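You operate a simulated robot arm through the tools that you are given. There is no shell and no other tool. Be economical: measure what you need, move in short steps, check, and stop when the job is done.

You run a simulated robot arm. Do the job below in one go: nothing can be reset, and whatever is moved stays where it is left.

## Task
Switch the press on, test the steel weight at 20 N, switch off.
Fine: one test; weight back in its cup, steel slide out again, green knob left at 20 N.

Only the result counts: the job must be done as asked and must still hold three seconds after the hand-in. Knocking over, shifting, dropping, spilling or breaking anything else fails it.

## Robot
A 6-joint arm with a two-finger parallel gripper, fixed in place. Base frame: the origin is at the foot of the arm, x ahead of it, y to its left, z up; the work surface is at about z = 5. Units: mm, rad, N and s.
With the tool pointing down near the work surface it reaches from about 140 to 580 mm from the base axis. Its first joint turns from -1.152 to 1.152 rad. Payload 2.1 kg.
The TCP is the grasp point between the finger pads, 30 mm short of the fingertips. In the tool frame z runs along the fingers and y along their closing line. The gripper opens to 94 mm. The fingers are 28 mm wide and 10 mm thick; the gripper's body (50 by 96 mm) begins 55 mm behind the TCP.
Orientation is told as [roll, pitch, yaw] about the base's x, y, z axes, in that order, counted from this pose: with the fingers straight down and closing along the base's y, the tool's x points along the base's -x, its y along +y and its z along -z.

## Interface
- The arm moves only by the tool nudge_tool. Its argument "plan" is a list of rows, each a list of 7 numbers: the opening, from 0 (shut) to 1 (fully open), then the shift along the tool's x, y, z in units of 150 mm (1.0 is 150 mm), then the turn, a rotation vector about the tool's x, y, z in units of 120 degrees (1.0 is 120 degrees). In form: [[jaw, dx, dy, dz, wx, wy, wz], ...]. A call has 1 to 8 rows; each row is the pose to reach, as a shift and turn from the pose commanded when the call began, along the tool's axes at that moment. A call with a number of a shift or a turn outside -1 to 1 is refused whole. A row lasts 0.2 s, in which the tool goes at most 50 mm and 0.15 rad; a call with a longer step from one row to the next is refused whole, and so is a gripper value outside its range. Where a pose cannot be reached the arm comes as near as it can. A force on the tool above 40 N (or 10 N above the force at the start of the call, whichever is more), or a blocked arm, ends the call early, and 0.2 s more pass. The fingers move at their own pace (about 72 mm/s each) and stop on an object; they squeeze with about 32 N. The grip force told is the motor's: it shows also when the fingers shut on nothing. Time passes only in rows, and 0.2 s behind the last, so rows that repeat a pose let the fingers close. It gives the time, the measured TCP pose, the force on the tool (base axes), the opening and the grip force at its end, in the units of the frame above (readings bear some noise).
- Cameras (640 x 400 px; columns grow to the right, rows downward): "scene" is fixed at [50.3, -363.6, 499]; the picture's right is [0.82, -0.57, 0.00], its down [-0.23, -0.34, -0.91] and it looks along [0.51, 0.75, -0.42] (base axes); focal length 326 px, centre (320, 200). "wrist" rides on the gripper at [-37, 0, -58] in the tool frame; the picture's right is [0.00, -1.00, 0.00], its down [0.97, 0.00, -0.24] and it looks along [0.24, 0.00, 0.97] (tool axes); focal length 218 px, centre (320, 200).
- capture(camera): a new picture of that camera. It takes no simulated time.
- point_at(camera, pixels): for up to 12 pixels [column, row] of the newest picture of that camera ("zoom" is the newest enlarged one), the place [x, y, z] in the base frame of the surface seen there, good to about 2 mm. It takes no simulated time.
- inspect(camera, box): a new picture of the part [left, top, right, bottom] of that camera's present view, enlarged. It takes no simulated time.
- finish_job(): hands the job in; it is judged then, once.

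Keep the steps short. Do not move on a guess: measure, check each grasp and each placing, and mend mistakes. In all there are 80 turns and 38 pictures (those below and enlarged ones count). Leave the gripper open and the arm clear of the work at the hand-in unless told otherwise, and finish with a single line.

The tools are called after "Request:" as name(argument=value, ...) on one line, values as JSON. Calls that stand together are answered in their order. nudge_tool: Moves the arm, as the interface text tells. Its arguments: {"type":"object","properties":{"plan":{"type":"array","items":{"type":"array","items":{"type":"number"}}}},"required":["plan"]} The other tools are called the same way: capture (camera) takes a picture; point_at (camera, pixels) gives the place of the surface under pixels of a picture; inspect (camera, box) takes an enlarged picture of a part of a camera's view; finish_job () hands the job in.

At the start:

```text
time: 0.0
eef_pos: [284.9, 130.8, 328.8]
tcp_rot: [0.001, 0.001, 0.0]
force: [0.2, 0.1, -0.1]
gripper_width: 93.7
grip_force: 0.0
```

scene: 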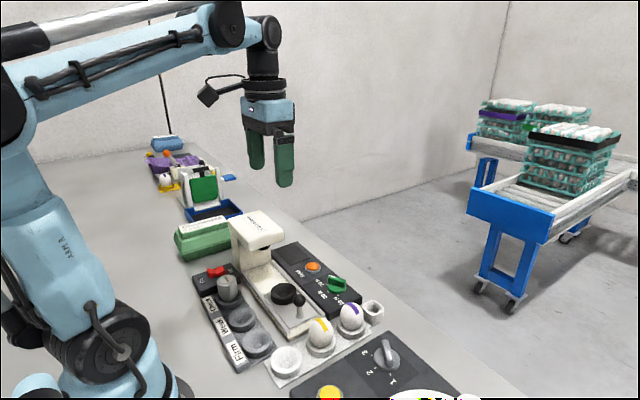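
wrist: 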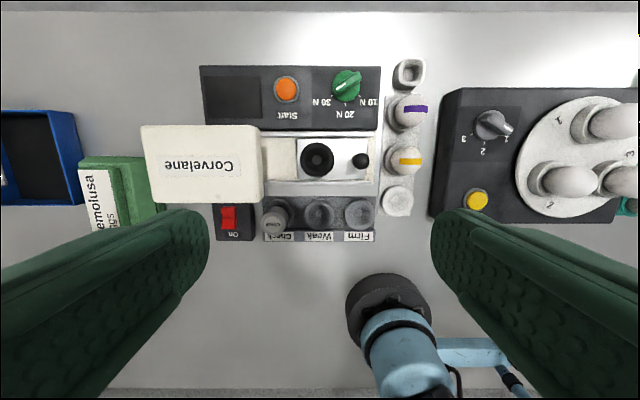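

I see the press (Corvelane) with a start button, a green knob, a red switch and three cups. I'll enlarge both views to read the details.

Request:
inspect(camera="wrist", box=[190, 50, 440, 250])

Request:
inspect(camera="scene", box=[170, 200, 400, 390])

```text
2.00 times, centred on (315, 150) of wrist
```

zoom: 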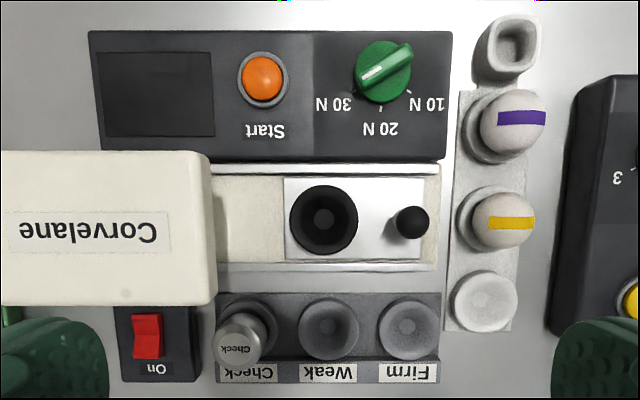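

```text
2.11 times, centred on (285, 295) of scene
```

zoom: 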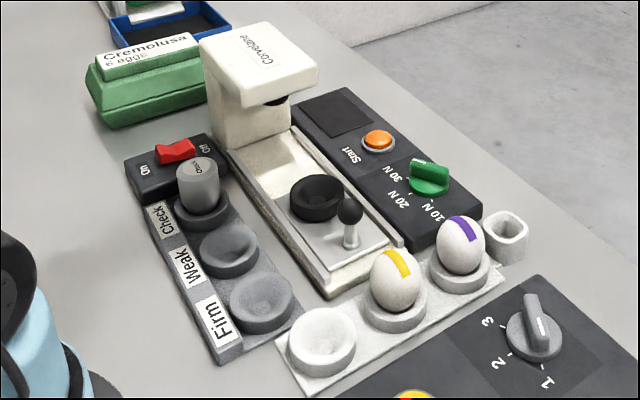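

Now I'll measure key points in the wrist picture: the weight top (275,220), holder (317,159), slide handle (360,160), green knob (346,85), Start (286,88), switch (229,211 / 229,225) and others.

Request:
point_at(camera="wrist", pixels=[[273, 220], [317, 159], [360, 160], [346, 85], [286, 88], [229, 210], [229, 226], [200, 165], [258, 190], [317, 212], [340, 170], [405, 160]])

Request:
inspect(camera="wrist", box=[300, 55, 390, 125])

Request:
inspect(camera="scene", box=[200, 240, 300, 310])

```text
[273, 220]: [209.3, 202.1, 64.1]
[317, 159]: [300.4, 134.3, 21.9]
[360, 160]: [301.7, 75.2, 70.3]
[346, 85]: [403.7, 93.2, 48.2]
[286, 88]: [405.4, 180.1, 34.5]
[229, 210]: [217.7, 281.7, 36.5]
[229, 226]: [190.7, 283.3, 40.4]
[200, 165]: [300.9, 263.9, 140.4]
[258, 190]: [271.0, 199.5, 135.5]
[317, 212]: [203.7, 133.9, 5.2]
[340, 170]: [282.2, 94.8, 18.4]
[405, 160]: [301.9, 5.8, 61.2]
```

```text
5.71 times, centred on (345, 90) of wrist
```

zoom: 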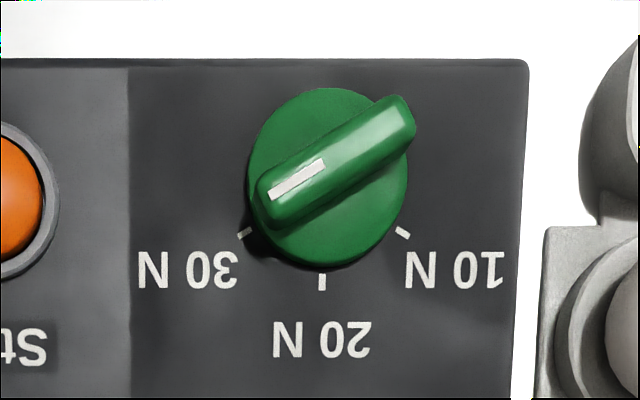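

```text
5.71 times, centred on (250, 275) of scene
```

zoom: 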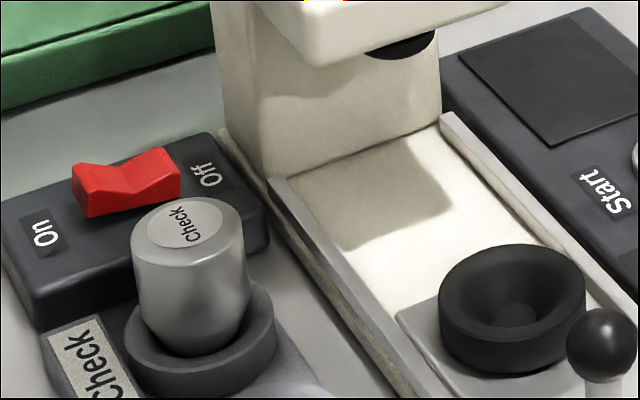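

The weight sits in its cup, the knob is at 30 N and the rocker's Off side is pressed in. I'll measure details in this scene zoom: weight top and edges, cup rim, rocker, holder rim and plunger.

Request:
point_at(camera="zoom", pixels=[[152, 228], [220, 222], [185, 205], [190, 300], [195, 375], [265, 315], [95, 180], [165, 165], [447, 300], [578, 280], [515, 362], [602, 330]])

Request:
inspect(camera="scene", box=[250, 230, 390, 350])

```text
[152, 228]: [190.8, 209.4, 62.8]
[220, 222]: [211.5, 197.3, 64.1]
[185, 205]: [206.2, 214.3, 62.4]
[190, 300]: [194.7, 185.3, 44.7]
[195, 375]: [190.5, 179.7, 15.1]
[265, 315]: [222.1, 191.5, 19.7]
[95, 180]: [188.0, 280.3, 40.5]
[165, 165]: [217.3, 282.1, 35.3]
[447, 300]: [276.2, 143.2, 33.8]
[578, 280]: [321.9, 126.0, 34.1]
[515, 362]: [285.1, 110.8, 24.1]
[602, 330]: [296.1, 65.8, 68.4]
```

```text
3.33 times, centred on (320, 290) of scene
```

zoom: 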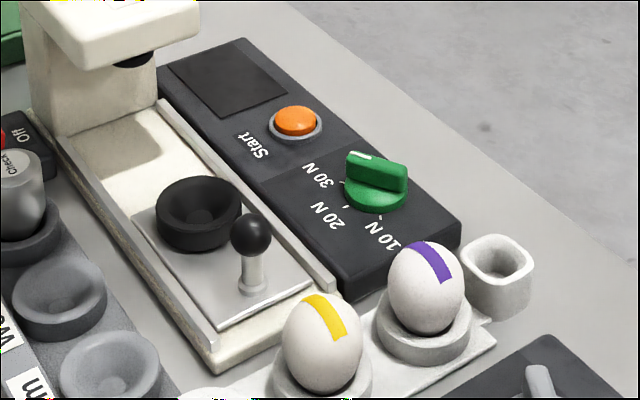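

Measurements are clear. First I'll close the gripper and move above the rocker's On side (about x 180, y 280), staying high at z 200.

Request:
nudge_tool(plan=[[0, 0.116, 0.165, 0.14, 0, 0, 0], [0, 0.233, 0.33, 0.28, 0, 0, 0], [0, 0.35, 0.495, 0.42, 0, 0, 0], [0, 0.466, 0.66, 0.57, 0, 0, 0], [0, 0.583, 0.825, 0.71, 0, 0, 0], [0, 0.699, 0.99, 0.859, 0, 0, 0], [0, 0.699, 0.99, 0.859, 0, 0, 0]])

Request:
capture(camera="wrist")

```text
time: 1.6
eef_pos: [181.0, 277.7, 198.9]
tcp_rot: [0.0, 0.001, 0.0]
force: [1.0, 0.3, 0.3]
gripper_width: 0.0
grip_force: 31.8
```

```text
30 pictures are left
```

wrist: 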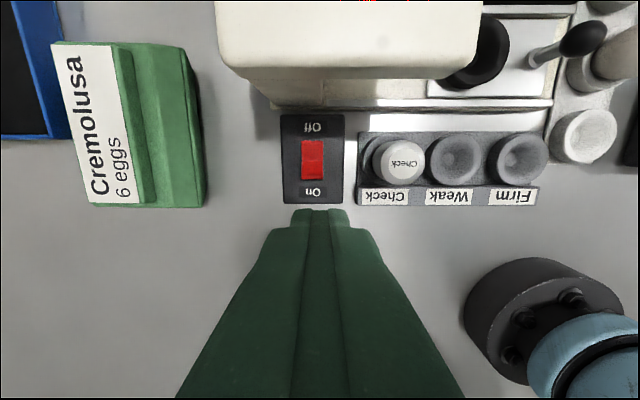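

The rocker is at column 312, rows 140–180. I'll measure its ends, the weight and cup, and the carton edge.

Request:
point_at(camera="wrist", pixels=[[312, 144], [312, 160], [312, 176], [312, 190], [403, 161], [382, 166], [424, 160], [456, 158], [516, 158], [205, 190], [290, 195], [190, 60]])

```text
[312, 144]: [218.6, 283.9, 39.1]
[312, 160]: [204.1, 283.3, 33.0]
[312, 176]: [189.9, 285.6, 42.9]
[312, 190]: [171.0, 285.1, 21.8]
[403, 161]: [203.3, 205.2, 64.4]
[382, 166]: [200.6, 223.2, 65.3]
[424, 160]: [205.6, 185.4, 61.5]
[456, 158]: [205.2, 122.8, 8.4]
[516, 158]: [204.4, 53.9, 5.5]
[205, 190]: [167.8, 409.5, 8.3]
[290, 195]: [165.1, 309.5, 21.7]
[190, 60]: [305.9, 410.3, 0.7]
```

The On end is at about (189, 285, 42). I'll move down over it to tip z≈46, just above.

Request:
nudge_tool(plan=[[0, 0, 0.04, 0.3, 0, 0, 0], [0, 0, 0.045, 0.6, 0, 0, 0], [0, 0, 0.045, 0.8, 0, 0, 0], [0, 0, 0.045, 0.82, 0, 0, 0]])

Request:
nudge_tool(plan=[[0, 0, 0, 0.02, 0, 0, 0], [0, 0, 0, 0.04, 0, 0, 0], [0, 0, 0, 0.06, 0, 0, 0], [0, 0, 0, 0.075, 0, 0, 0]])

Request:
inspect(camera="scene", box=[180, 230, 280, 300])

```text
time: 2.6
eef_pos: [181.5, 286.3, 76.3]
tcp_rot: [0.001, 0.001, 0.0]
force: [-0.5, -0.3, -0.8]
gripper_width: 0.2
grip_force: 32.0
```

```text
time: 3.6
eef_pos: [179.8, 285.2, 68.0]
tcp_rot: [-0.002, 0.001, 0.001]
force: [-1.4, -1.2, 18.6]
gripper_width: 0.0
grip_force: 32.5
stopped in row 4: the force on the tool passed its limit (the readings are from after the stop); the commanded pose is now the measured one
```

```text
5.71 times, centred on (230, 265) of scene
```

zoom: 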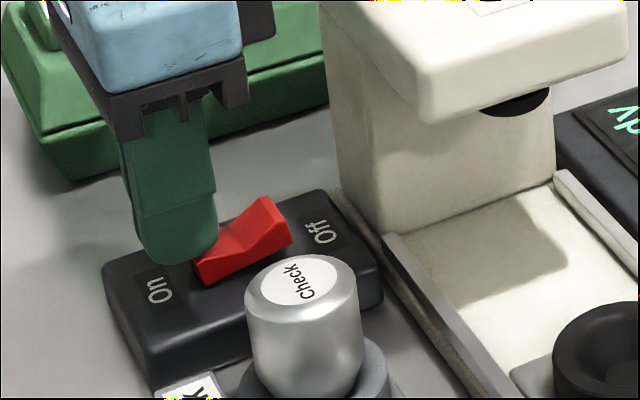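

The switch is now On and the display has lit up. I'll lift straight up, then travel over the press towards the green knob, opening the gripper partly.

Request:
nudge_tool(plan=[[0, 0, 0, -0.3, 0, 0, 0], [0, 0, 0, -0.6, 0, 0, 0], [0.3, 0, 0, -0.9, 0, 0, 0], [0.3, -0.2, -0.2, -1, 0, 0, 0], [0.4, -0.42, -0.4, -1, 0, 0, 0], [0.4, -0.64, -0.6, -1, 0, 0, 0], [0.4, -0.86, -0.8, -1, 0, 0, 0], [0.4, -0.99, -1, -1, 0, 0, 0]])

Request:
nudge_tool(plan=[[0.4, -0.2, -0.15, 0, 0, 0, 0.07], [0.4, -0.4, -0.28, 0.1, 0, 0, 0.14], [0.4, -0.5, -0.28, 0.2, 0, 0, 0.21], [0.4, -0.5, -0.28, 0.3, 0, 0, 0.28], [0.4, -0.5, -0.28, 0.4, 0, 0, 0.35], [0.4, -0.5, -0.28, 0.4, 0, 0, 0.42], [0.4, -0.5, -0.28, 0.4, 0, 0, 0.49], [0.4, -0.5, -0.28, 0.4, 0, 0, 0.5]])

Request:
capture(camera="wrist")

```text
time: 5.4
eef_pos: [330.2, 138.6, 217.2]
tcp_rot: [-0.001, 0.002, -0.001]
force: [0.7, 1.3, -0.8]
gripper_width: 37.7
grip_force: 0.0
```

```text
time: 7.2
eef_pos: [403.8, 94.4, 156.4]
tcp_rot: [-0.002, -0.001, -1.05]
force: [0.7, -0.2, -0.1]
gripper_width: 37.8
grip_force: 0.0
```

```text
28 pictures are left
```

wrist: 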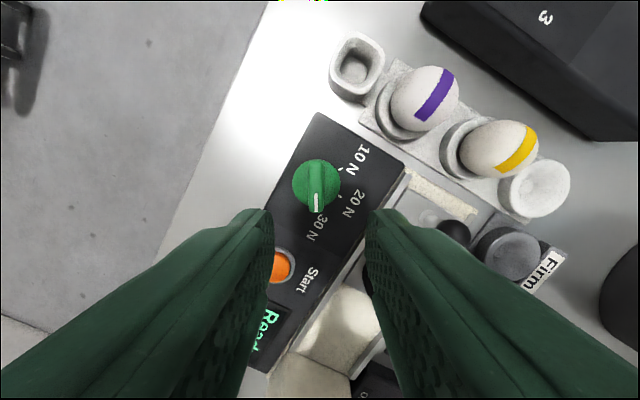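

The knob's bar lies vertical in this picture (column 316), so it is aligned with the jaws. I'll measure its centre and the panel height.

Request:
inspect(camera="wrist", box=[276, 150, 356, 220])

Request:
point_at(camera="zoom", pixels=[[320, 130], [320, 250], [320, 345], [290, 250], [350, 250], [250, 220], [400, 240], [470, 380], [220, 220], [440, 270]])

```text
5.71 times, centred on (316, 185) of wrist
```

zoom: 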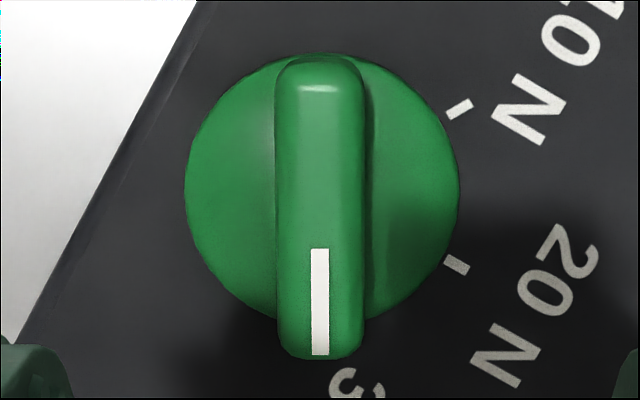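

```text
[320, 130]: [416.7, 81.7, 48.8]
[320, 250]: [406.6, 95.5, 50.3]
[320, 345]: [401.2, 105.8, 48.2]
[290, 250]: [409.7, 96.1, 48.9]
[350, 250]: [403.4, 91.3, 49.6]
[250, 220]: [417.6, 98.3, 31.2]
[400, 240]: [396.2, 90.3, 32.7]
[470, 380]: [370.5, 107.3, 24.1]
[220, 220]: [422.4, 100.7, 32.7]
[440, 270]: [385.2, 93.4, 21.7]
```

The bar centre is about (409, 92) with its top at z 49 and the disc at z 32. I'll lower straddling the bar to tip z≈35, then close.

Request:
nudge_tool(plan=[[0.4, -0.031, 0.022, 0.2, 0, 0, 0], [0.4, -0.031, 0.022, 0.4, 0, 0, 0], [0.4, -0.031, 0.022, 0.55, 0, 0, 0], [0.4, -0.031, 0.022, 0.602, 0, 0, 0], [0.4, -0.031, 0.022, 0.602, 0, 0, 0]])

Request:
nudge_tool(plan=[[0.2, 0, 0, 0, 0, 0, 0], [0.1, 0, 0, 0, 0, 0, 0], [0, 0, 0, 0, 0, 0, 0], [0, 0, 0, 0, 0, 0, 0]])

```text
time: 8.4
eef_pos: [407.5, 90.8, 65.4]
tcp_rot: [-0.001, -0.001, -1.048]
force: [-0.4, 0.6, 0.4]
gripper_width: 37.5
grip_force: 0.1
```

```text
time: 9.4
eef_pos: [408.6, 91.0, 64.8]
tcp_rot: [-0.001, -0.001, -1.049]
force: [9.1, 3.8, -6.6]
gripper_width: 12.0
grip_force: 44.8
```

The jaws hold the bar (12 mm). I'll turn it +60° about the base's vertical, to 20 N.

Request:
nudge_tool(plan=[[0, 0, 0.01, 0, 0, 0, -0.065], [0, 0, 0.01, 0, 0, 0, -0.13], [0, 0, 0.01, 0, 0, 0, -0.195], [0, 0, 0.01, 0, 0, 0, -0.26], [0, 0, 0.01, 0, 0, 0, -0.325], [0, 0, 0.01, 0, 0, 0, -0.39], [0, 0, 0.01, 0, 0, 0, -0.45], [0, 0, 0.01, 0, 0, 0, -0.5]])

Request:
inspect(camera="scene", box=[280, 240, 380, 330])

```text
time: 11.2
eef_pos: [408.5, 91.2, 67.3]
tcp_rot: [-0.003, 0.007, 0.002]
force: [-19.7, -11.1, -26.5]
gripper_width: 12.0
grip_force: 44.8
```

```text
4.44 times, centred on (330, 285) of scene
```

zoom: 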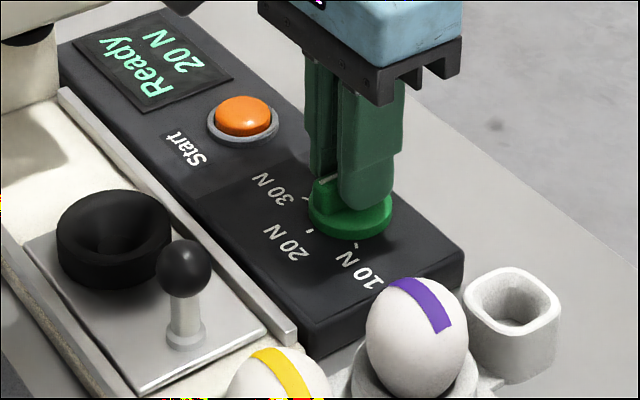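

The display reads "Ready 20 N". I'll open, lift off straight, and check the knob later from the display.

Request:
nudge_tool(plan=[[0.25, 0, 0, 0, 0, 0, 0], [0.3, 0, 0, 0, 0, 0, 0], [0.3, 0, 0, -0.2, 0, 0, 0], [0.3, 0, 0, -0.5, 0, 0, 0], [0.3, 0, 0, -0.8, 0, 0, 0], [0.5, 0.25, 0.1, -0.95, 0, 0, 0], [0.7, 0.5, 0.25, -0.95, 0, 0, 0], [0.7, 0.75, 0.4, -0.95, 0, 0, 0]])

Request:
nudge_tool(plan=[[0.6, 0.25, 0.14, 0, 0, 0, 0], [0.6, 0.5, 0.28, 0, 0, 0, 0], [0.6, 0.617, 0.355, 0.15, 0, 0, 0], [0.6, 0.617, 0.355, 0.4, 0, 0, 0], [0.6, 0.617, 0.355, 0.6, 0, 0, 0], [0.6, 0.617, 0.355, 0.6, 0, 0, 0]])

Request:
capture(camera="wrist")

```text
time: 13.0
eef_pos: [298.1, 153.5, 206.4]
tcp_rot: [-0.002, 0.0, -0.003]
force: [0.4, -0.7, 0.5]
gripper_width: 65.6
grip_force: 0.1
```

```text
time: 14.4
eef_pos: [204.0, 204.9, 116.7]
tcp_rot: [-0.004, -0.001, 0.0]
force: [0.3, -0.5, 1.3]
gripper_width: 56.7
grip_force: 0.1
```

```text
25 pictures are left
```

wrist: 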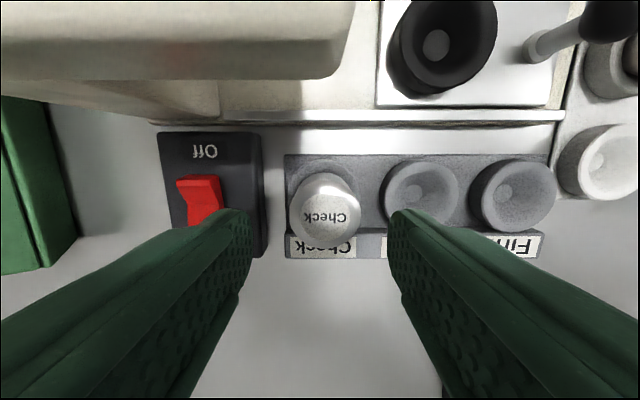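

The weight lies between the jaws at about (327,212). I'll measure its top and the cup rim more exactly.

Request:
point_at(camera="wrist", pixels=[[325, 212], [296, 210], [358, 210], [327, 182], [325, 230], [296, 165], [262, 200], [388, 190], [455, 190], [420, 165], [303, 188], [345, 160]])

Request:
inspect(camera="wrist", box=[270, 130, 390, 270])

```text
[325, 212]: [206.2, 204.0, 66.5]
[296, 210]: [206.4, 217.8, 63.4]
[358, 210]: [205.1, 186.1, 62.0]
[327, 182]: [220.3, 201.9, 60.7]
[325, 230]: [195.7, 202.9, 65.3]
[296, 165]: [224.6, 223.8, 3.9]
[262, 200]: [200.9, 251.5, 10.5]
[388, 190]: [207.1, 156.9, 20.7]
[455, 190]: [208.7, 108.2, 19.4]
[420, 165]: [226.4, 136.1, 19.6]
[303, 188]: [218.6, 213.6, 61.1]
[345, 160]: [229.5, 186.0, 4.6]
```

```text
2.86 times, centred on (330, 200) of wrist
```

zoom: 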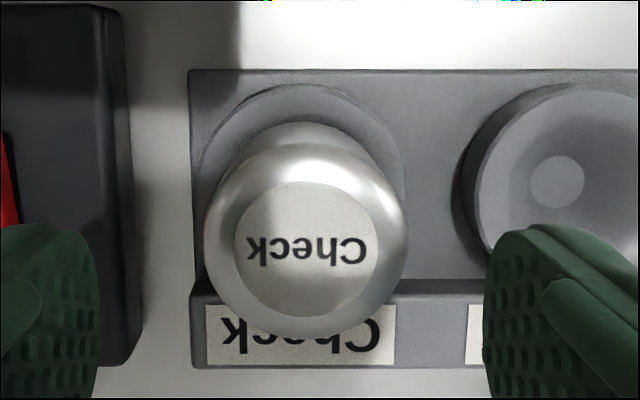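

The weight's centre is (204, 202.5), about 33 mm wide, with its top at z 65 and the cup rim at z 20. I'll lower to TCP z 54 and close.

Request:
nudge_tool(plan=[[0.6, 0, -0.015, 0.2, 0, 0, 0], [0.6, 0, -0.015, 0.36, 0, 0, 0], [0.6, 0, -0.015, 0.415, 0, 0, 0], [0.6, 0, -0.015, 0.415, 0, 0, 0]])

Request:
nudge_tool(plan=[[0.45, 0, 0, 0, 0, 0, 0], [0.3, 0, 0, 0, 0, 0, 0], [0.1, 0, 0, 0, 0, 0, 0], [0.1, 0, 0, 0, 0, 0, 0], [0.1, 0, 0, 0, 0, 0, 0]])

```text
time: 15.4
eef_pos: [206.0, 204.9, 56.9]
tcp_rot: [0.0, -0.001, 0.0]
force: [-0.4, 0.0, 0.0]
gripper_width: 56.3
grip_force: 0.0
```

```text
time: 16.6
eef_pos: [205.6, 204.4, 58.3]
tcp_rot: [-0.004, 0.001, -0.001]
force: [0.4, -3.0, -0.2]
gripper_width: 39.6
grip_force: 32.4
```

It is gripped at 39.6 mm. I'll lift 90 mm and check the hold.

Request:
nudge_tool(plan=[[0.1, 0, 0, -0.1, 0, 0, 0], [0.1, 0, 0, -0.35, 0, 0, 0], [0.1, 0, 0, -0.6, 0, 0, 0], [0.1, 0, 0, -0.6, 0, 0, 0]])

Request:
capture(camera="wrist")

```text
time: 17.6
eef_pos: [205.2, 204.1, 147.6]
tcp_rot: [-0.003, 0.002, 0.0]
force: [-0.2, 0.2, -1.0]
gripper_width: 39.8
grip_force: 32.0
```

```text
23 pictures are left
```

wrist: 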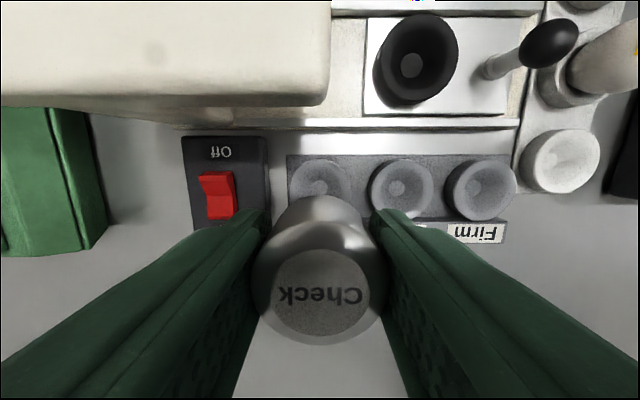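

The weight is held. Now I'll measure the holder rim (left 384, right 457, top row 16, bottom row 100), its floor (410,66), and the Check cup floor (316,178) for reference.

Request:
point_at(camera="wrist", pixels=[[410, 66], [387, 50], [456, 45], [424, 19], [408, 92], [316, 178], [398, 187], [293, 172], [343, 172], [318, 161], [555, 42], [480, 187]])

Request:
inspect(camera="wrist", box=[360, 0, 480, 120])

```text
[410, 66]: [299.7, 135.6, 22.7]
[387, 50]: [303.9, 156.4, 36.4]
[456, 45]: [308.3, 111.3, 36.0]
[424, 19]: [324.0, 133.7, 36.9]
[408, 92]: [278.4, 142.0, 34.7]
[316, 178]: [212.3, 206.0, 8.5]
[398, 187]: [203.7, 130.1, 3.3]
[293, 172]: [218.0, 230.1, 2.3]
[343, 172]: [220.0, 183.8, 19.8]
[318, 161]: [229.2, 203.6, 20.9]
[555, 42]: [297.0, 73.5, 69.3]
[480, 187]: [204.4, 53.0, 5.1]
```

```text
3.33 times, centred on (420, 60) of wrist
```

zoom: 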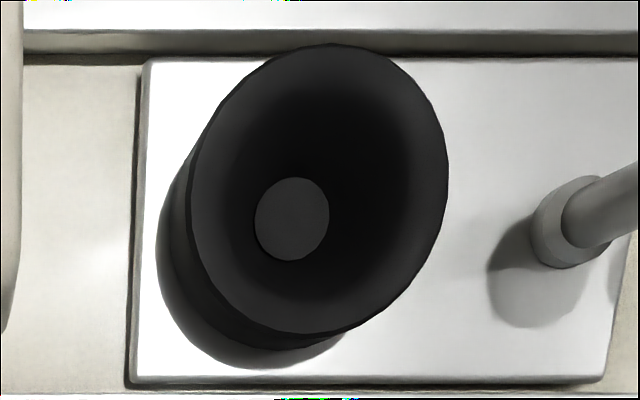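

The holder centre is about (300.5, 134), with its rim at z 36 and floor at z 22. I'll move in y first to clear the press head, then in x, then down to z≈95.

Request:
nudge_tool(plan=[[0.1, 0, -0.25, 0, 0, 0, 0], [0.1, 0, -0.465, 0, 0, 0, 0], [0.1, -0.22, -0.465, 0, 0, 0, 0], [0.1, -0.44, -0.465, 0, 0, 0, 0], [0.1, -0.635, -0.465, 0, 0, 0, 0], [0.1, -0.635, -0.465, 0.18, 0, 0, 0], [0.1, -0.635, -0.465, 0.34, 0, 0, 0], [0.1, -0.635, -0.465, 0.34, 0, 0, 0]])

Request:
inspect(camera="scene", box=[220, 210, 340, 330])

```text
time: 19.4
eef_pos: [301.4, 132.7, 96.6]
tcp_rot: [-0.001, 0.0, 0.0]
force: [0.5, 0.5, -0.8]
gripper_width: 39.5
grip_force: 31.6
```

```text
3.33 times, centred on (280, 270) of scene
```

zoom: 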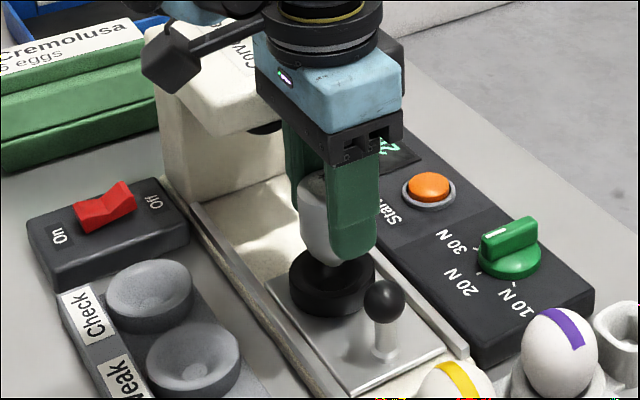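

The weight hangs above the holder. I'll lower it slowly until it seats (expected near TCP z 74).

Request:
nudge_tool(plan=[[0.1, 0, 0.007, 0.05, 0, 0, 0], [0.1, 0, 0.007, 0.09, 0, 0, 0], [0.1, 0, 0.007, 0.11, 0, 0, 0], [0.1, 0, 0.007, 0.125, 0, 0, 0], [0.1, 0, 0.007, 0.135, 0, 0, 0], [0.1, 0, 0.007, 0.135, 0, 0, 0]])

```text
time: 20.8
eef_pos: [301.7, 133.7, 76.0]
tcp_rot: [-0.001, 0.0, -0.001]
force: [0.2, -0.2, -1.6]
gripper_width: 39.4
grip_force: 32.6
```

No contact yet. I'll keep lowering in 1 mm steps.

Request:
nudge_tool(plan=[[0.1, 0, 0, 0.007, 0, 0, 0], [0.1, 0, 0, 0.013, 0, 0, 0], [0.1, 0, 0, 0.02, 0, 0, 0]])

```text
time: 21.6
eef_pos: [302.5, 135.2, 72.3]
tcp_rot: [-0.001, 0.0, 0.0]
force: [1.0, 0.3, 4.0]
gripper_width: 39.3
grip_force: 32.2
```

There's an upward force of 4 N, so it has seated. I'll open gently and look.

Request:
nudge_tool(plan=[[0.45, 0, 0, 0, 0, 0, 0], [0.5, 0, 0, 0, 0, 0, 0], [0.6, 0, 0, 0, 0, 0, 0], [0.6, 0, 0, 0, 0, 0, 0]])

Request:
nudge_tool(plan=[[0.6, 0, 0, -0.2, 0, 0, 0], [0.6, 0, 0, -0.45, 0, 0, 0], [0.6, 0, -0.1, -0.7, 0, 0, 0], [0.6, 0, -0.3, -0.75, 0, 0, 0], [0.6, 0, -0.4, -0.75, 0, 0, 0]])

Request:
capture(camera="wrist")

Request:
inspect(camera="scene", box=[220, 210, 360, 330])

```text
time: 22.6
eef_pos: [301.1, 134.5, 71.3]
tcp_rot: [-0.002, 0.001, -0.001]
force: [0.9, -0.5, -0.8]
gripper_width: 56.2
grip_force: 0.0
```

```text
time: 23.8
eef_pos: [300.0, 72.5, 187.5]
tcp_rot: [0.0, 0.001, 0.0]
force: [-0.5, 0.1, -0.3]
gripper_width: 56.5
grip_force: 0.1
```

```text
20 pictures are left
```

wrist: 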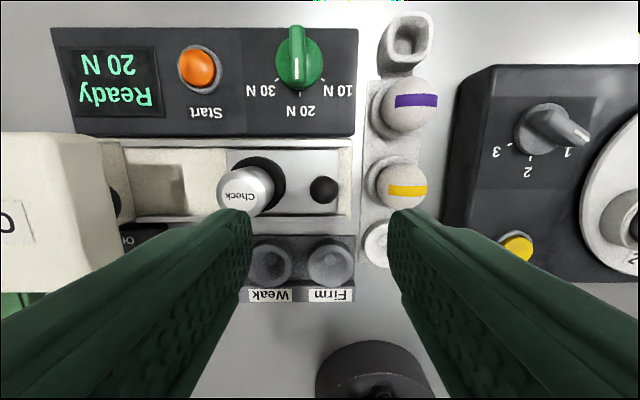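

```text
3.33 times, centred on (290, 270) of scene
```

zoom: 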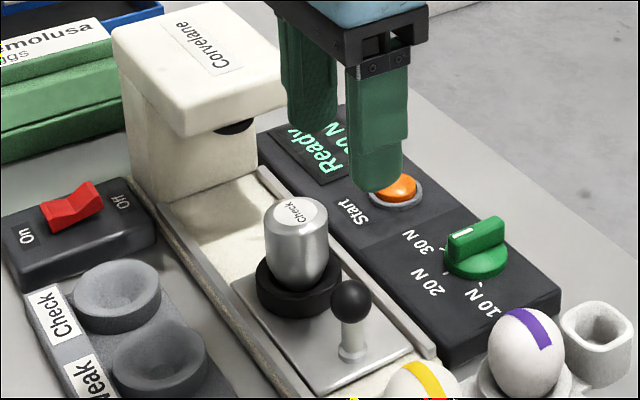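

The weight stands upright in the holder and the display shows "Ready 20 N". Next comes the slide. I'll measure the press head's front edge, plunger, handle ball and post, and the rails.

Request:
point_at(camera="zoom", pixels=[[203, 125], [280, 95], [237, 126], [225, 105], [352, 290], [352, 345], [351, 325], [340, 300], [300, 212], [260, 150], [385, 345], [235, 60]])

Request:
point_at(camera="wrist", pixels=[[322, 189], [338, 190], [308, 190], [104, 150], [104, 200], [118, 203], [98, 145], [340, 160], [130, 180], [247, 190]])

```text
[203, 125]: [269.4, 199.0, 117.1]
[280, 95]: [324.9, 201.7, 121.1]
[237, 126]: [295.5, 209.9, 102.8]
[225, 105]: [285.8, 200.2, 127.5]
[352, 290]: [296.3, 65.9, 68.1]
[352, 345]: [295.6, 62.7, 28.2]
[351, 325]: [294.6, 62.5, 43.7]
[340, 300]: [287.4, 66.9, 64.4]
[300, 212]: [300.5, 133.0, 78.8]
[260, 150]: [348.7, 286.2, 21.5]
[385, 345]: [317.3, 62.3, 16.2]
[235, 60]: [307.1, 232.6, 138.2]
```

```text
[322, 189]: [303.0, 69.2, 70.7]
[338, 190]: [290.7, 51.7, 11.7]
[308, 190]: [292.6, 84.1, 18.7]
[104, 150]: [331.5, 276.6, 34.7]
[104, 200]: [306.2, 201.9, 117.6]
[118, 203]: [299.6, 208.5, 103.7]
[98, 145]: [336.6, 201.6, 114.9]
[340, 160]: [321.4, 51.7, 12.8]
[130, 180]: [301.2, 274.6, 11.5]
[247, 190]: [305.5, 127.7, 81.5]
```

The head's front face is at y 200, bottom at z≈113, and the plunger at y≈226. The handle ball is at about (300, 72, 63). I'll turn the jaws by −90° so they close along x. That makes the gripper narrow towards the press and keeps the camera away from it.

Request:
nudge_tool(plan=[[0.5, 0, 0, 0, 0, 0, 0.07], [0.5, 0, 0, 0, 0, 0, 0.14], [0.5, 0, 0, 0, 0, 0, 0.21], [0.5, 0, 0, 0, 0, 0, 0.28], [0.5, 0, 0, 0, 0, 0, 0.35], [0.5, 0, 0, 0, 0, 0, 0.42], [0.5, 0, 0, 0, 0, 0, 0.49], [0.5, 0, 0, 0, 0, 0, 0.56]])

Request:
nudge_tool(plan=[[0.45, 0, 0, 0, 0, 0, 0.065], [0.45, 0, 0, 0.1, 0, 0, 0.13], [0.45, 0, 0, 0.3, 0, 0, 0.19], [0.45, 0, 0, 0.45, 0, 0, 0.19], [0.45, 0, 0, 0.45, 0, 0, 0.19]])

Request:
capture(camera="wrist")

```text
time: 25.6
eef_pos: [302.0, 74.1, 185.8]
tcp_rot: [-0.001, -0.001, -1.176]
force: [-0.6, 0.5, -0.6]
gripper_width: 46.9
grip_force: 0.1
```

```text
time: 26.8
eef_pos: [300.9, 73.7, 116.2]
tcp_rot: [-0.001, 0.0, -1.573]
force: [0.7, 0.1, -0.5]
gripper_width: 42.4
grip_force: 0.1
```

```text
18 pictures are left
```

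wrist: 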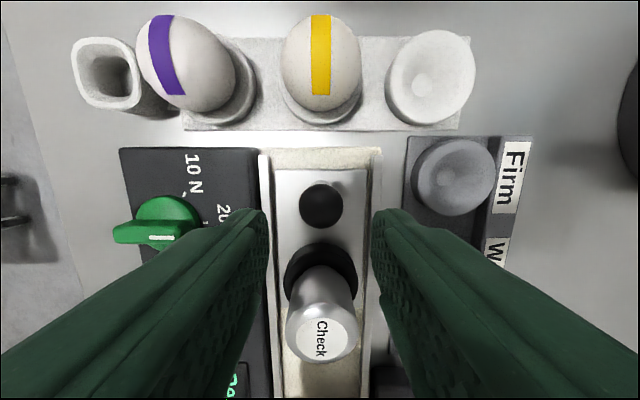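

The ball sits centred between the jaws at (320,205). I'll check its place and the rail heights.

Request:
point_at(camera="wrist", pixels=[[320, 206], [320, 188], [320, 224], [301, 206], [339, 206], [268, 190], [378, 190], [378, 165], [310, 305], [320, 55]])

```text
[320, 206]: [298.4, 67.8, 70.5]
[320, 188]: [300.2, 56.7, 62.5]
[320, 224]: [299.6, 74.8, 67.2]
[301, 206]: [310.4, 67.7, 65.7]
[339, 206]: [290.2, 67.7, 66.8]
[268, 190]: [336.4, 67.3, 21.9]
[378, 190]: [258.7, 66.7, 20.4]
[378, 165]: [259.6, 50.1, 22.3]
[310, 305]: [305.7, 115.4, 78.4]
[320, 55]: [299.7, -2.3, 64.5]
```

The ball centre is about (300, 67.5, 61) and the rails are at z 22. I'll shift −5 mm in y, lower to TCP z 70 and close on the ball.

Request:
nudge_tool(plan=[[0.45, -0.037, 0, 0.15, 0, 0, 0], [0.45, -0.037, 0, 0.3, 0, 0, 0], [0.45, -0.037, 0, 0.31, 0, 0, 0], [0.3, -0.037, 0, 0.31, 0, 0, 0], [0.15, -0.037, 0, 0.31, 0, 0, 0], [0.05, -0.037, 0, 0.31, 0, 0, 0], [0.05, -0.037, 0, 0.31, 0, 0, 0]])

Request:
inspect(camera="scene", box=[220, 210, 360, 330])

```text
time: 28.4
eef_pos: [300.0, 69.0, 68.8]
tcp_rot: [-0.001, -0.003, -1.571]
force: [-2.6, -0.4, -17.8]
gripper_width: 23.0
grip_force: 45.2
```

```text
3.33 times, centred on (290, 270) of scene
```

zoom: 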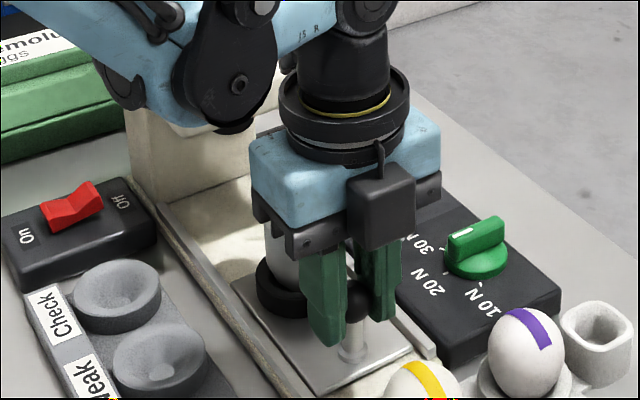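

The ball is gripped (23 mm). I'll push the slide in towards the press slowly, 75 mm first.

Request:
nudge_tool(plan=[[0.05, 0.05, 0, 0, 0, 0, 0], [0.05, 0.11, 0, 0, 0, 0, 0], [0.05, 0.18, 0, 0, 0, 0, 0], [0.05, 0.25, 0, 0, 0, 0, 0], [0.05, 0.32, 0, 0, 0, 0, 0], [0.05, 0.39, 0, 0, 0, 0, 0], [0.05, 0.45, 0, 0, 0, 0, 0], [0.05, 0.5, 0, 0, 0, 0, 0]])

Request:
inspect(camera="scene", box=[200, 190, 360, 330])

```text
time: 30.2
eef_pos: [299.8, 143.2, 72.2]
tcp_rot: [-0.003, -0.001, -1.572]
force: [-13.2, -0.2, -29.3]
gripper_width: 23.0
grip_force: 44.8
```

```text
2.86 times, centred on (280, 260) of scene
```

zoom: 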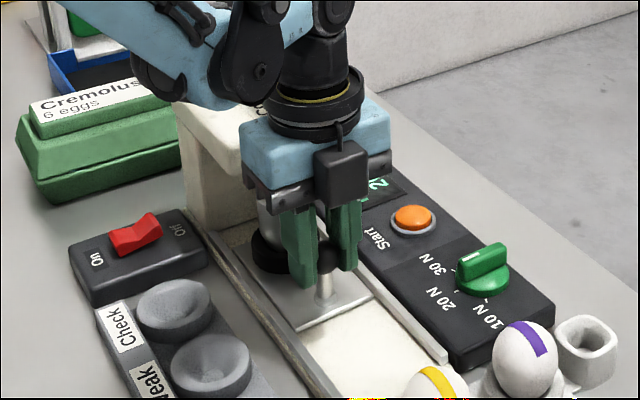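

The slide has moved 75 mm. I'll go on in small steps to the stop (about 17 mm more), easing z down 2 mm to relieve the pull.

Request:
nudge_tool(plan=[[0.05, 0.03, 0, 0.01, 0, 0, 0], [0.05, 0.06, 0, 0.013, 0, 0, 0], [0.05, 0.09, 0, 0.013, 0, 0, 0], [0.05, 0.11, 0, 0.013, 0, 0, 0], [0.05, 0.13, 0, 0.013, 0, 0, 0]])

```text
time: 31.4
eef_pos: [299.2, 159.7, 69.0]
tcp_rot: [-0.006, -0.013, -1.575]
force: [-16.1, -30.2, -1.0]
gripper_width: 23.1
grip_force: 44.9
```

A −30 N force at y 160 says the slide reached its stop. I'll release, back off slightly and lift straight up.

Request:
nudge_tool(plan=[[0.3, -0.015, 0, 0, 0, 0, 0], [0.45, -0.02, 0, 0, 0, 0, 0], [0.45, -0.02, 0, 0, 0, 0, 0], [0.45, -0.02, 0, -0.2, 0, 0, 0], [0.45, -0.02, 0, -0.5, 0, 0, 0], [0.4, -0.15, -0.2, -0.8, 0, 0, 0], [0.2, -0.35, -0.4, -0.9, 0, 0, 0], [0.0, -0.5, -0.6, -0.9, 0, 0, 0]])

Request:
inspect(camera="scene", box=[200, 190, 360, 330])

```text
refused: row 6 steps farther than a row can; nothing moved
```

```text
2.86 times, centred on (280, 260) of scene
```

zoom: 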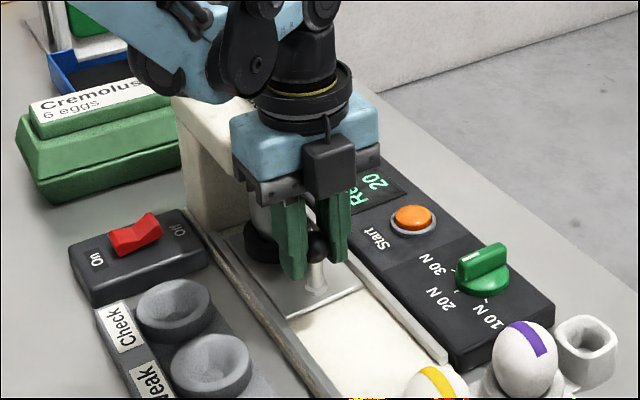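

That plan was refused because one step was too long. I'll repeat it with shorter steps, opening and lifting only.

Request:
nudge_tool(plan=[[0.3, -0.015, 0, 0, 0, 0, 0], [0.45, -0.02, 0, 0, 0, 0, 0], [0.45, -0.02, 0, 0, 0, 0, 0], [0.45, -0.02, 0, -0.2, 0, 0, 0], [0.45, -0.02, 0, -0.5, 0, 0, 0], [0.4, -0.02, 0.1, -0.75, 0, 0, 0], [0.2, -0.02, 0.35, -0.8, 0, 0, 0], [0.0, 0.05, 0.6, -0.8, 0, 0, 0]])

Request:
nudge_tool(plan=[[0, 0.07, 0.12, 0, 0, 0, 0], [0, 0.09, 0.12, 0.25, 0, 0, 0], [0, 0.09, 0.12, 0.5, 0, 0, 0], [0, 0.09, 0.12, 0.5, 0, 0, 0]])

Request:
capture(camera="wrist")

Request:
inspect(camera="scene", box=[200, 190, 360, 330])

```text
time: 33.2
eef_pos: [391.6, 168.8, 189.6]
tcp_rot: [0.0, -0.002, -1.57]
force: [-0.9, 0.4, 0.1]
gripper_width: 0.2
grip_force: 32.4
```

```text
time: 34.2
eef_pos: [407.1, 185.8, 114.0]
tcp_rot: [0.0, -0.002, -1.571]
force: [0.3, 0.4, 0.1]
gripper_width: 0.0
grip_force: 31.7
```

```text
14 pictures are left
```

wrist: 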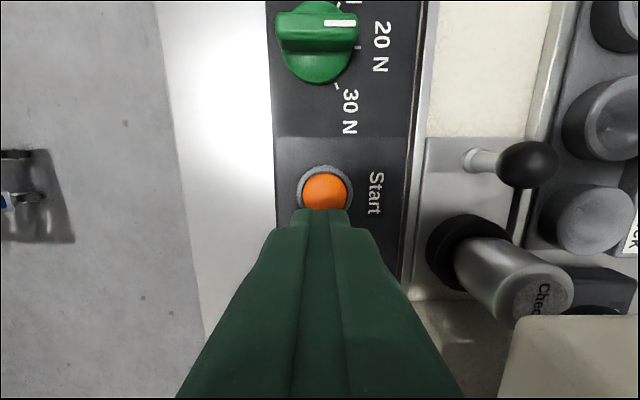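

```text
2.86 times, centred on (280, 260) of scene
```

zoom: 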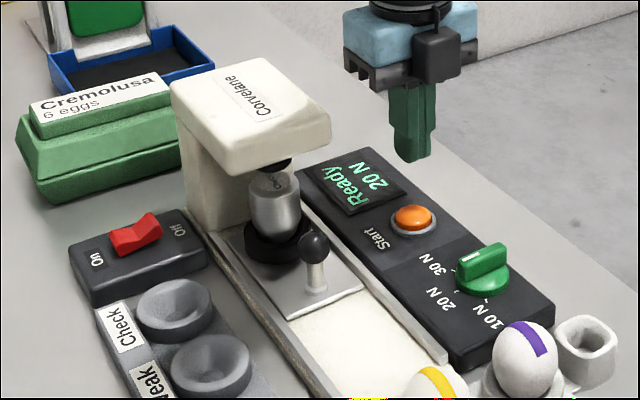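

The slide is in, the weight is upright under the plunger, and the display reads Ready 20 N. I'll check the Start button, weight and plunger places.

Request:
point_at(camera="zoom", pixels=[[313, 243], [274, 205], [276, 163], [262, 255], [413, 213], [303, 270]])

Request:
point_at(camera="wrist", pixels=[[325, 190], [325, 176], [340, 190], [345, 205], [525, 165], [545, 295]])

```text
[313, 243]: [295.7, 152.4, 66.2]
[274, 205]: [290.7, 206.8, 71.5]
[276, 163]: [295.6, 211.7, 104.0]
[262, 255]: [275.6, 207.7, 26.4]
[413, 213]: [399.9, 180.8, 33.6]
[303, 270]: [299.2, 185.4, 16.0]
```

```text
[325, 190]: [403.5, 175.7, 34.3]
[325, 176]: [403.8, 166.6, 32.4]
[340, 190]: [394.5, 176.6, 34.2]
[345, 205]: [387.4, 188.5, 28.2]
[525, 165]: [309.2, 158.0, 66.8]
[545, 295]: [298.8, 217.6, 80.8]
```

The Start button is at (404, 178.5) with its top at z 34. I'll lower to tip z≈38 above it.

Request:
nudge_tool(plan=[[0, -0.045, -0.02, 0.15, 0, 0, 0], [0, -0.045, -0.02, 0.28, 0, 0, 0], [0, -0.045, -0.02, 0.3, 0, 0, 0]])

Request:
nudge_tool(plan=[[0, 0, 0, 0.02, 0, 0, 0], [0, 0, 0, 0.035, 0, 0, 0], [0, 0, 0, 0.05, 0, 0, 0], [0, 0, 0, 0.06, 0, 0, 0]])

Request:
inspect(camera="scene", box=[200, 190, 360, 330])

```text
time: 35.0
eef_pos: [403.2, 176.0, 70.4]
tcp_rot: [0.002, -0.003, -1.571]
force: [-0.9, 0.6, -0.1]
gripper_width: 0.1
grip_force: 32.3
```

```text
time: 36.0
eef_pos: [404.6, 175.5, 62.4]
tcp_rot: [-0.001, -0.003, -1.571]
force: [-0.7, 0.8, 3.3]
gripper_width: 0.0
grip_force: 31.5
```

```text
2.86 times, centred on (280, 260) of scene
```

zoom: 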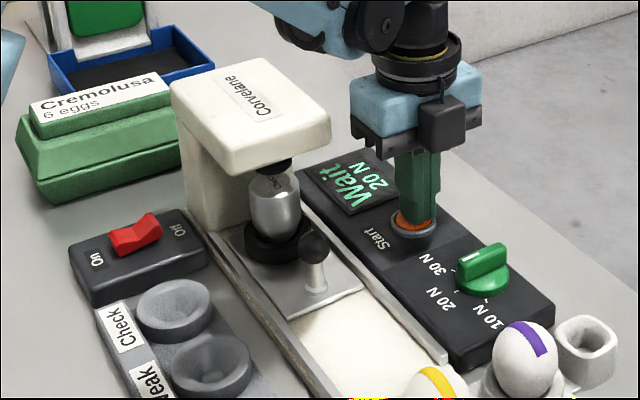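

Display says "Wait 20 N", so the test has begun. I'll lift straight off the button and wait.

Request:
nudge_tool(plan=[[0, 0, 0, -0.1, 0, 0, 0], [0, 0, 0, -0.4, 0, 0, 0], [0, 0, 0, -0.7, 0, 0, 0], [0, 0, 0, -0.8, 0, 0, 0], [0.4, 0, 0, -0.8, 0, 0, 0], [0.45, 0, 0, -0.8, 0, 0, 0], [0.45, 0, 0, -0.8, 0, 0, 0], [0.45, 0, 0, -0.8, 0, 0, 0]])

Request:
inspect(camera="scene", box=[200, 190, 360, 330])

```text
time: 37.8
eef_pos: [404.9, 180.3, 179.8]
tcp_rot: [-0.001, -0.003, -1.571]
force: [0.0, -0.2, -0.3]
gripper_width: 42.3
grip_force: 0.1
```

```text
2.86 times, centred on (280, 260) of scene
```

zoom: 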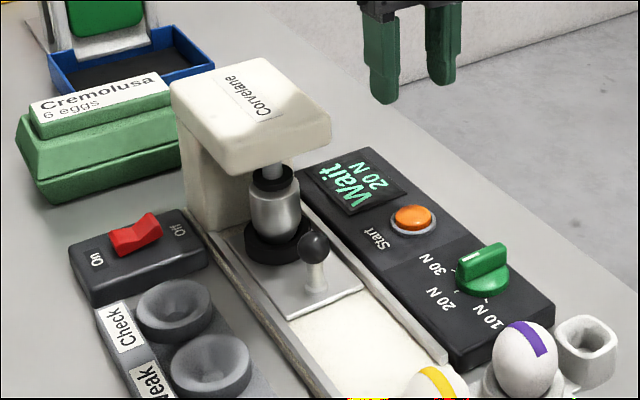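

The plunger is pressing on the weight. I'll wait while moving the open gripper back above the handle (300, 158), staying high.

Request:
nudge_tool(plan=[[0.45, -0.05, -0.2, 0, 0, 0, 0], [0.45, -0.1, -0.4, 0, 0, 0, 0], [0.45, -0.147, -0.6, 0, 0, 0, 0], [0.45, -0.147, -0.7, 0, 0, 0, 0], [0.45, -0.147, -0.7, 0, 0, 0, 0], [0.45, -0.147, -0.7, 0, 0, 0, 0], [0.45, -0.147, -0.7, 0, 0, 0, 0], [0.45, -0.147, -0.7, 0, 0, 0, 0]])

Request:
nudge_tool(plan=[[0.45, 0, 0, 0, 0, 0, 0], [0.45, 0, 0, 0, 0, 0, 0], [0.45, 0, 0, 0, 0, 0, 0], [0.45, 0, 0, 0, 0, 0, 0], [0.45, 0, 0, 0, 0, 0, 0], [0.45, 0, 0, 0, 0, 0, 0], [0.45, 0, 0, 0, 0, 0, 0], [0.45, 0, 0, 0, 0, 0, 0]])

Request:
inspect(camera="scene", box=[200, 190, 360, 330])

```text
time: 39.6
eef_pos: [299.2, 156.0, 180.8]
tcp_rot: [0.001, 0.0, -1.572]
force: [0.5, 0.7, -0.5]
gripper_width: 42.4
grip_force: 0.1
```

```text
time: 41.4
eef_pos: [299.0, 156.3, 181.2]
tcp_rot: [0.0, -0.002, -1.571]
force: [0.3, 0.2, -0.6]
gripper_width: 42.6
grip_force: 0.1
```

```text
2.86 times, centred on (280, 260) of scene
```

zoom: 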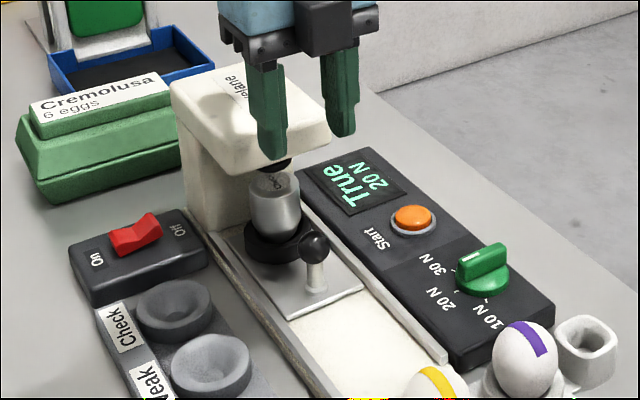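

The display shows "True 20 N" and the plunger is back up, so the test is done. I'll lower onto the handle ball at y≈158 and grip it.

Request:
nudge_tool(plan=[[0.45, 0.013, 0, 0.3, 0, 0, 0], [0.45, 0.013, 0, 0.55, 0, 0, 0], [0.45, 0.013, 0, 0.73, 0, 0, 0], [0.45, 0.013, 0, 0.75, 0, 0, 0], [0.3, 0.013, 0, 0.75, 0, 0, 0], [0.15, 0.013, 0, 0.75, 0, 0, 0], [0.05, 0.013, 0, 0.75, 0, 0, 0], [0.05, 0.013, 0, 0.75, 0, 0, 0]])

```text
time: 43.2
eef_pos: [301.0, 155.2, 66.2]
tcp_rot: [-0.001, -0.002, -1.57]
force: [-4.6, 0.3, -19.2]
gripper_width: 23.0
grip_force: 44.9
```

The ball is gripped (23 mm). I'll pull the slide out slowly.

Request:
nudge_tool(plan=[[0.05, -0.05, 0, 0, 0, 0, 0], [0.05, -0.11, 0, 0, 0, 0, 0], [0.05, -0.18, 0, 0, 0, 0, 0], [0.05, -0.25, 0, 0, 0, 0, 0], [0.05, -0.32, 0, 0, 0, 0, 0], [0.05, -0.39, 0, 0, 0, 0, 0], [0.05, -0.46, 0, 0, 0, 0, 0], [0.05, -0.51, 0, 0, 0, 0, 0]])

Request:
nudge_tool(plan=[[0.05, -0.02, 0, 0.005, 0, 0, 0], [0.05, -0.04, 0, 0.01, 0, 0, 0], [0.05, -0.06, 0, 0.01, 0, 0, 0], [0.05, -0.075, 0, 0.01, 0, 0, 0]])

```text
time: 45.0
eef_pos: [300.0, 80.5, 67.8]
tcp_rot: [-0.001, -0.001, -1.572]
force: [-15.6, 0.6, 6.9]
gripper_width: 22.6
grip_force: 45.1
```

```text
time: 46.0
eef_pos: [300.5, 68.6, 67.7]
tcp_rot: [0.0, -0.003, -1.57]
force: [-11.9, 0.7, 13.9]
gripper_width: 22.9
grip_force: 45.3
```

There's no stop force yet. I'll pull a few more millimetres until it stops.

Request:
nudge_tool(plan=[[0.05, -0.013, 0, 0, 0, 0, 0], [0.05, -0.026, 0, 0, 0, 0, 0], [0.05, -0.035, 0, 0, 0, 0, 0]])

```text
time: 46.8
eef_pos: [299.8, 65.5, 68.2]
tcp_rot: [-0.002, 0.004, -1.569]
force: [-14.7, 25.4, -14.8]
gripper_width: 22.7
grip_force: 44.5
```

The outer stop is reached (+25 N). I'll release, lift straight up, and start turning the jaws back to close along y.

Request:
nudge_tool(plan=[[0.3, 0.01, 0, 0, 0, 0, 0], [0.45, 0.015, 0, 0, 0, 0, 0], [0.45, 0.015, 0, 0, 0, 0, 0], [0.45, 0.015, 0, -0.2, 0, 0, 0], [0.45, 0.015, 0, -0.5, 0, 0, 0], [0.5, 0.015, 0, -0.75, 0, 0, -0.07], [0.6, 0.1, 0, -0.8, 0, 0, -0.14], [0.6, 0.2, 0, -0.8, 0, 0, -0.21]])

Request:
nudge_tool(plan=[[0.6, 0, 0, 0, 0, 0, -0.07], [0.6, 0, 0, 0, 0, 0, -0.14], [0.6, 0, 0, 0, 0, 0, -0.21], [0.6, 0, 0, 0, 0, 0, -0.28], [0.6, 0, 0, 0, 0, 0, -0.35], [0.6, 0, 0, 0, 0, 0, -0.42], [0.6, 0, 0, 0, 0, 0, -0.49], [0.6, 0, 0, 0, 0, 0, -0.54]])

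Request:
capture(camera="wrist")

```text
time: 48.6
eef_pos: [301.4, 97.0, 188.2]
tcp_rot: [-0.002, -0.001, -1.129]
force: [0.0, 0.7, 0.5]
gripper_width: 56.5
grip_force: 0.1
```

```text
time: 50.4
eef_pos: [301.6, 94.3, 186.8]
tcp_rot: [-0.003, 0.0, 0.002]
force: [-0.4, 0.5, -0.3]
gripper_width: 56.2
grip_force: 0.1
```

```text
9 pictures are left
```

wrist: 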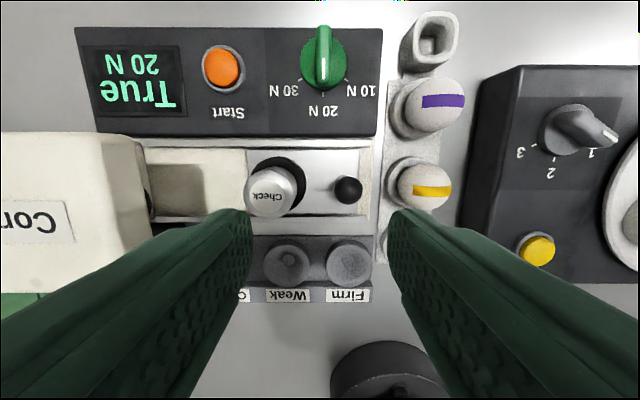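

The slide is out with the weight upright. I'll measure the weight's top and the ball.

Request:
point_at(camera="wrist", pixels=[[268, 193], [250, 193], [292, 190], [270, 180], [268, 208], [347, 190]])

```text
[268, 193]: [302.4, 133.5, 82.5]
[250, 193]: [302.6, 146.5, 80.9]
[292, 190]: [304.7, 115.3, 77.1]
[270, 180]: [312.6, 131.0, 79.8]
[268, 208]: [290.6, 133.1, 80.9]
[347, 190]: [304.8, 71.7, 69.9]
```

The weight centre is about (301.5, 133). I'll move over it, lower to TCP z≈72 and grip as before.

Request:
nudge_tool(plan=[[0.6, 0, 0.2, 0.05, 0, 0, 0], [0.6, 0, 0.257, 0.3, 0, 0, 0], [0.6, 0, 0.257, 0.55, 0, 0, 0], [0.6, 0, 0.257, 0.72, 0, 0, 0], [0.6, 0, 0.257, 0.758, 0, 0, 0], [0.6, 0, 0.257, 0.758, 0, 0, 0]])

Request:
nudge_tool(plan=[[0.45, 0, 0, 0, 0, 0, 0], [0.3, 0, 0, 0, 0, 0, 0], [0.1, 0, 0, 0, 0, 0, 0], [0.1, 0, 0, 0, 0, 0, 0], [0.1, 0, 0, 0, 0, 0, 0]])

Request:
nudge_tool(plan=[[0.1, 0, 0, -0.1, 0, 0, 0], [0.1, 0, 0, -0.3, 0, 0, 0], [0.1, 0, 0, -0.5, 0, 0, 0], [0.1, 0, 0, -0.5, 0, 0, 0]])

```text
time: 51.8
eef_pos: [301.5, 132.8, 71.4]
tcp_rot: [-0.002, 0.0, 0.001]
force: [0.6, 1.1, 0.1]
gripper_width: 56.6
grip_force: 0.1
```

```text
time: 53.0
eef_pos: [302.1, 134.2, 70.0]
tcp_rot: [-0.001, 0.0, 0.002]
force: [-0.7, 2.4, -0.7]
gripper_width: 39.2
grip_force: 32.0
```

```text
time: 54.0
eef_pos: [300.2, 132.0, 150.5]
tcp_rot: [-0.003, -0.001, 0.0]
force: [0.2, 0.0, -0.7]
gripper_width: 39.2
grip_force: 32.1
```

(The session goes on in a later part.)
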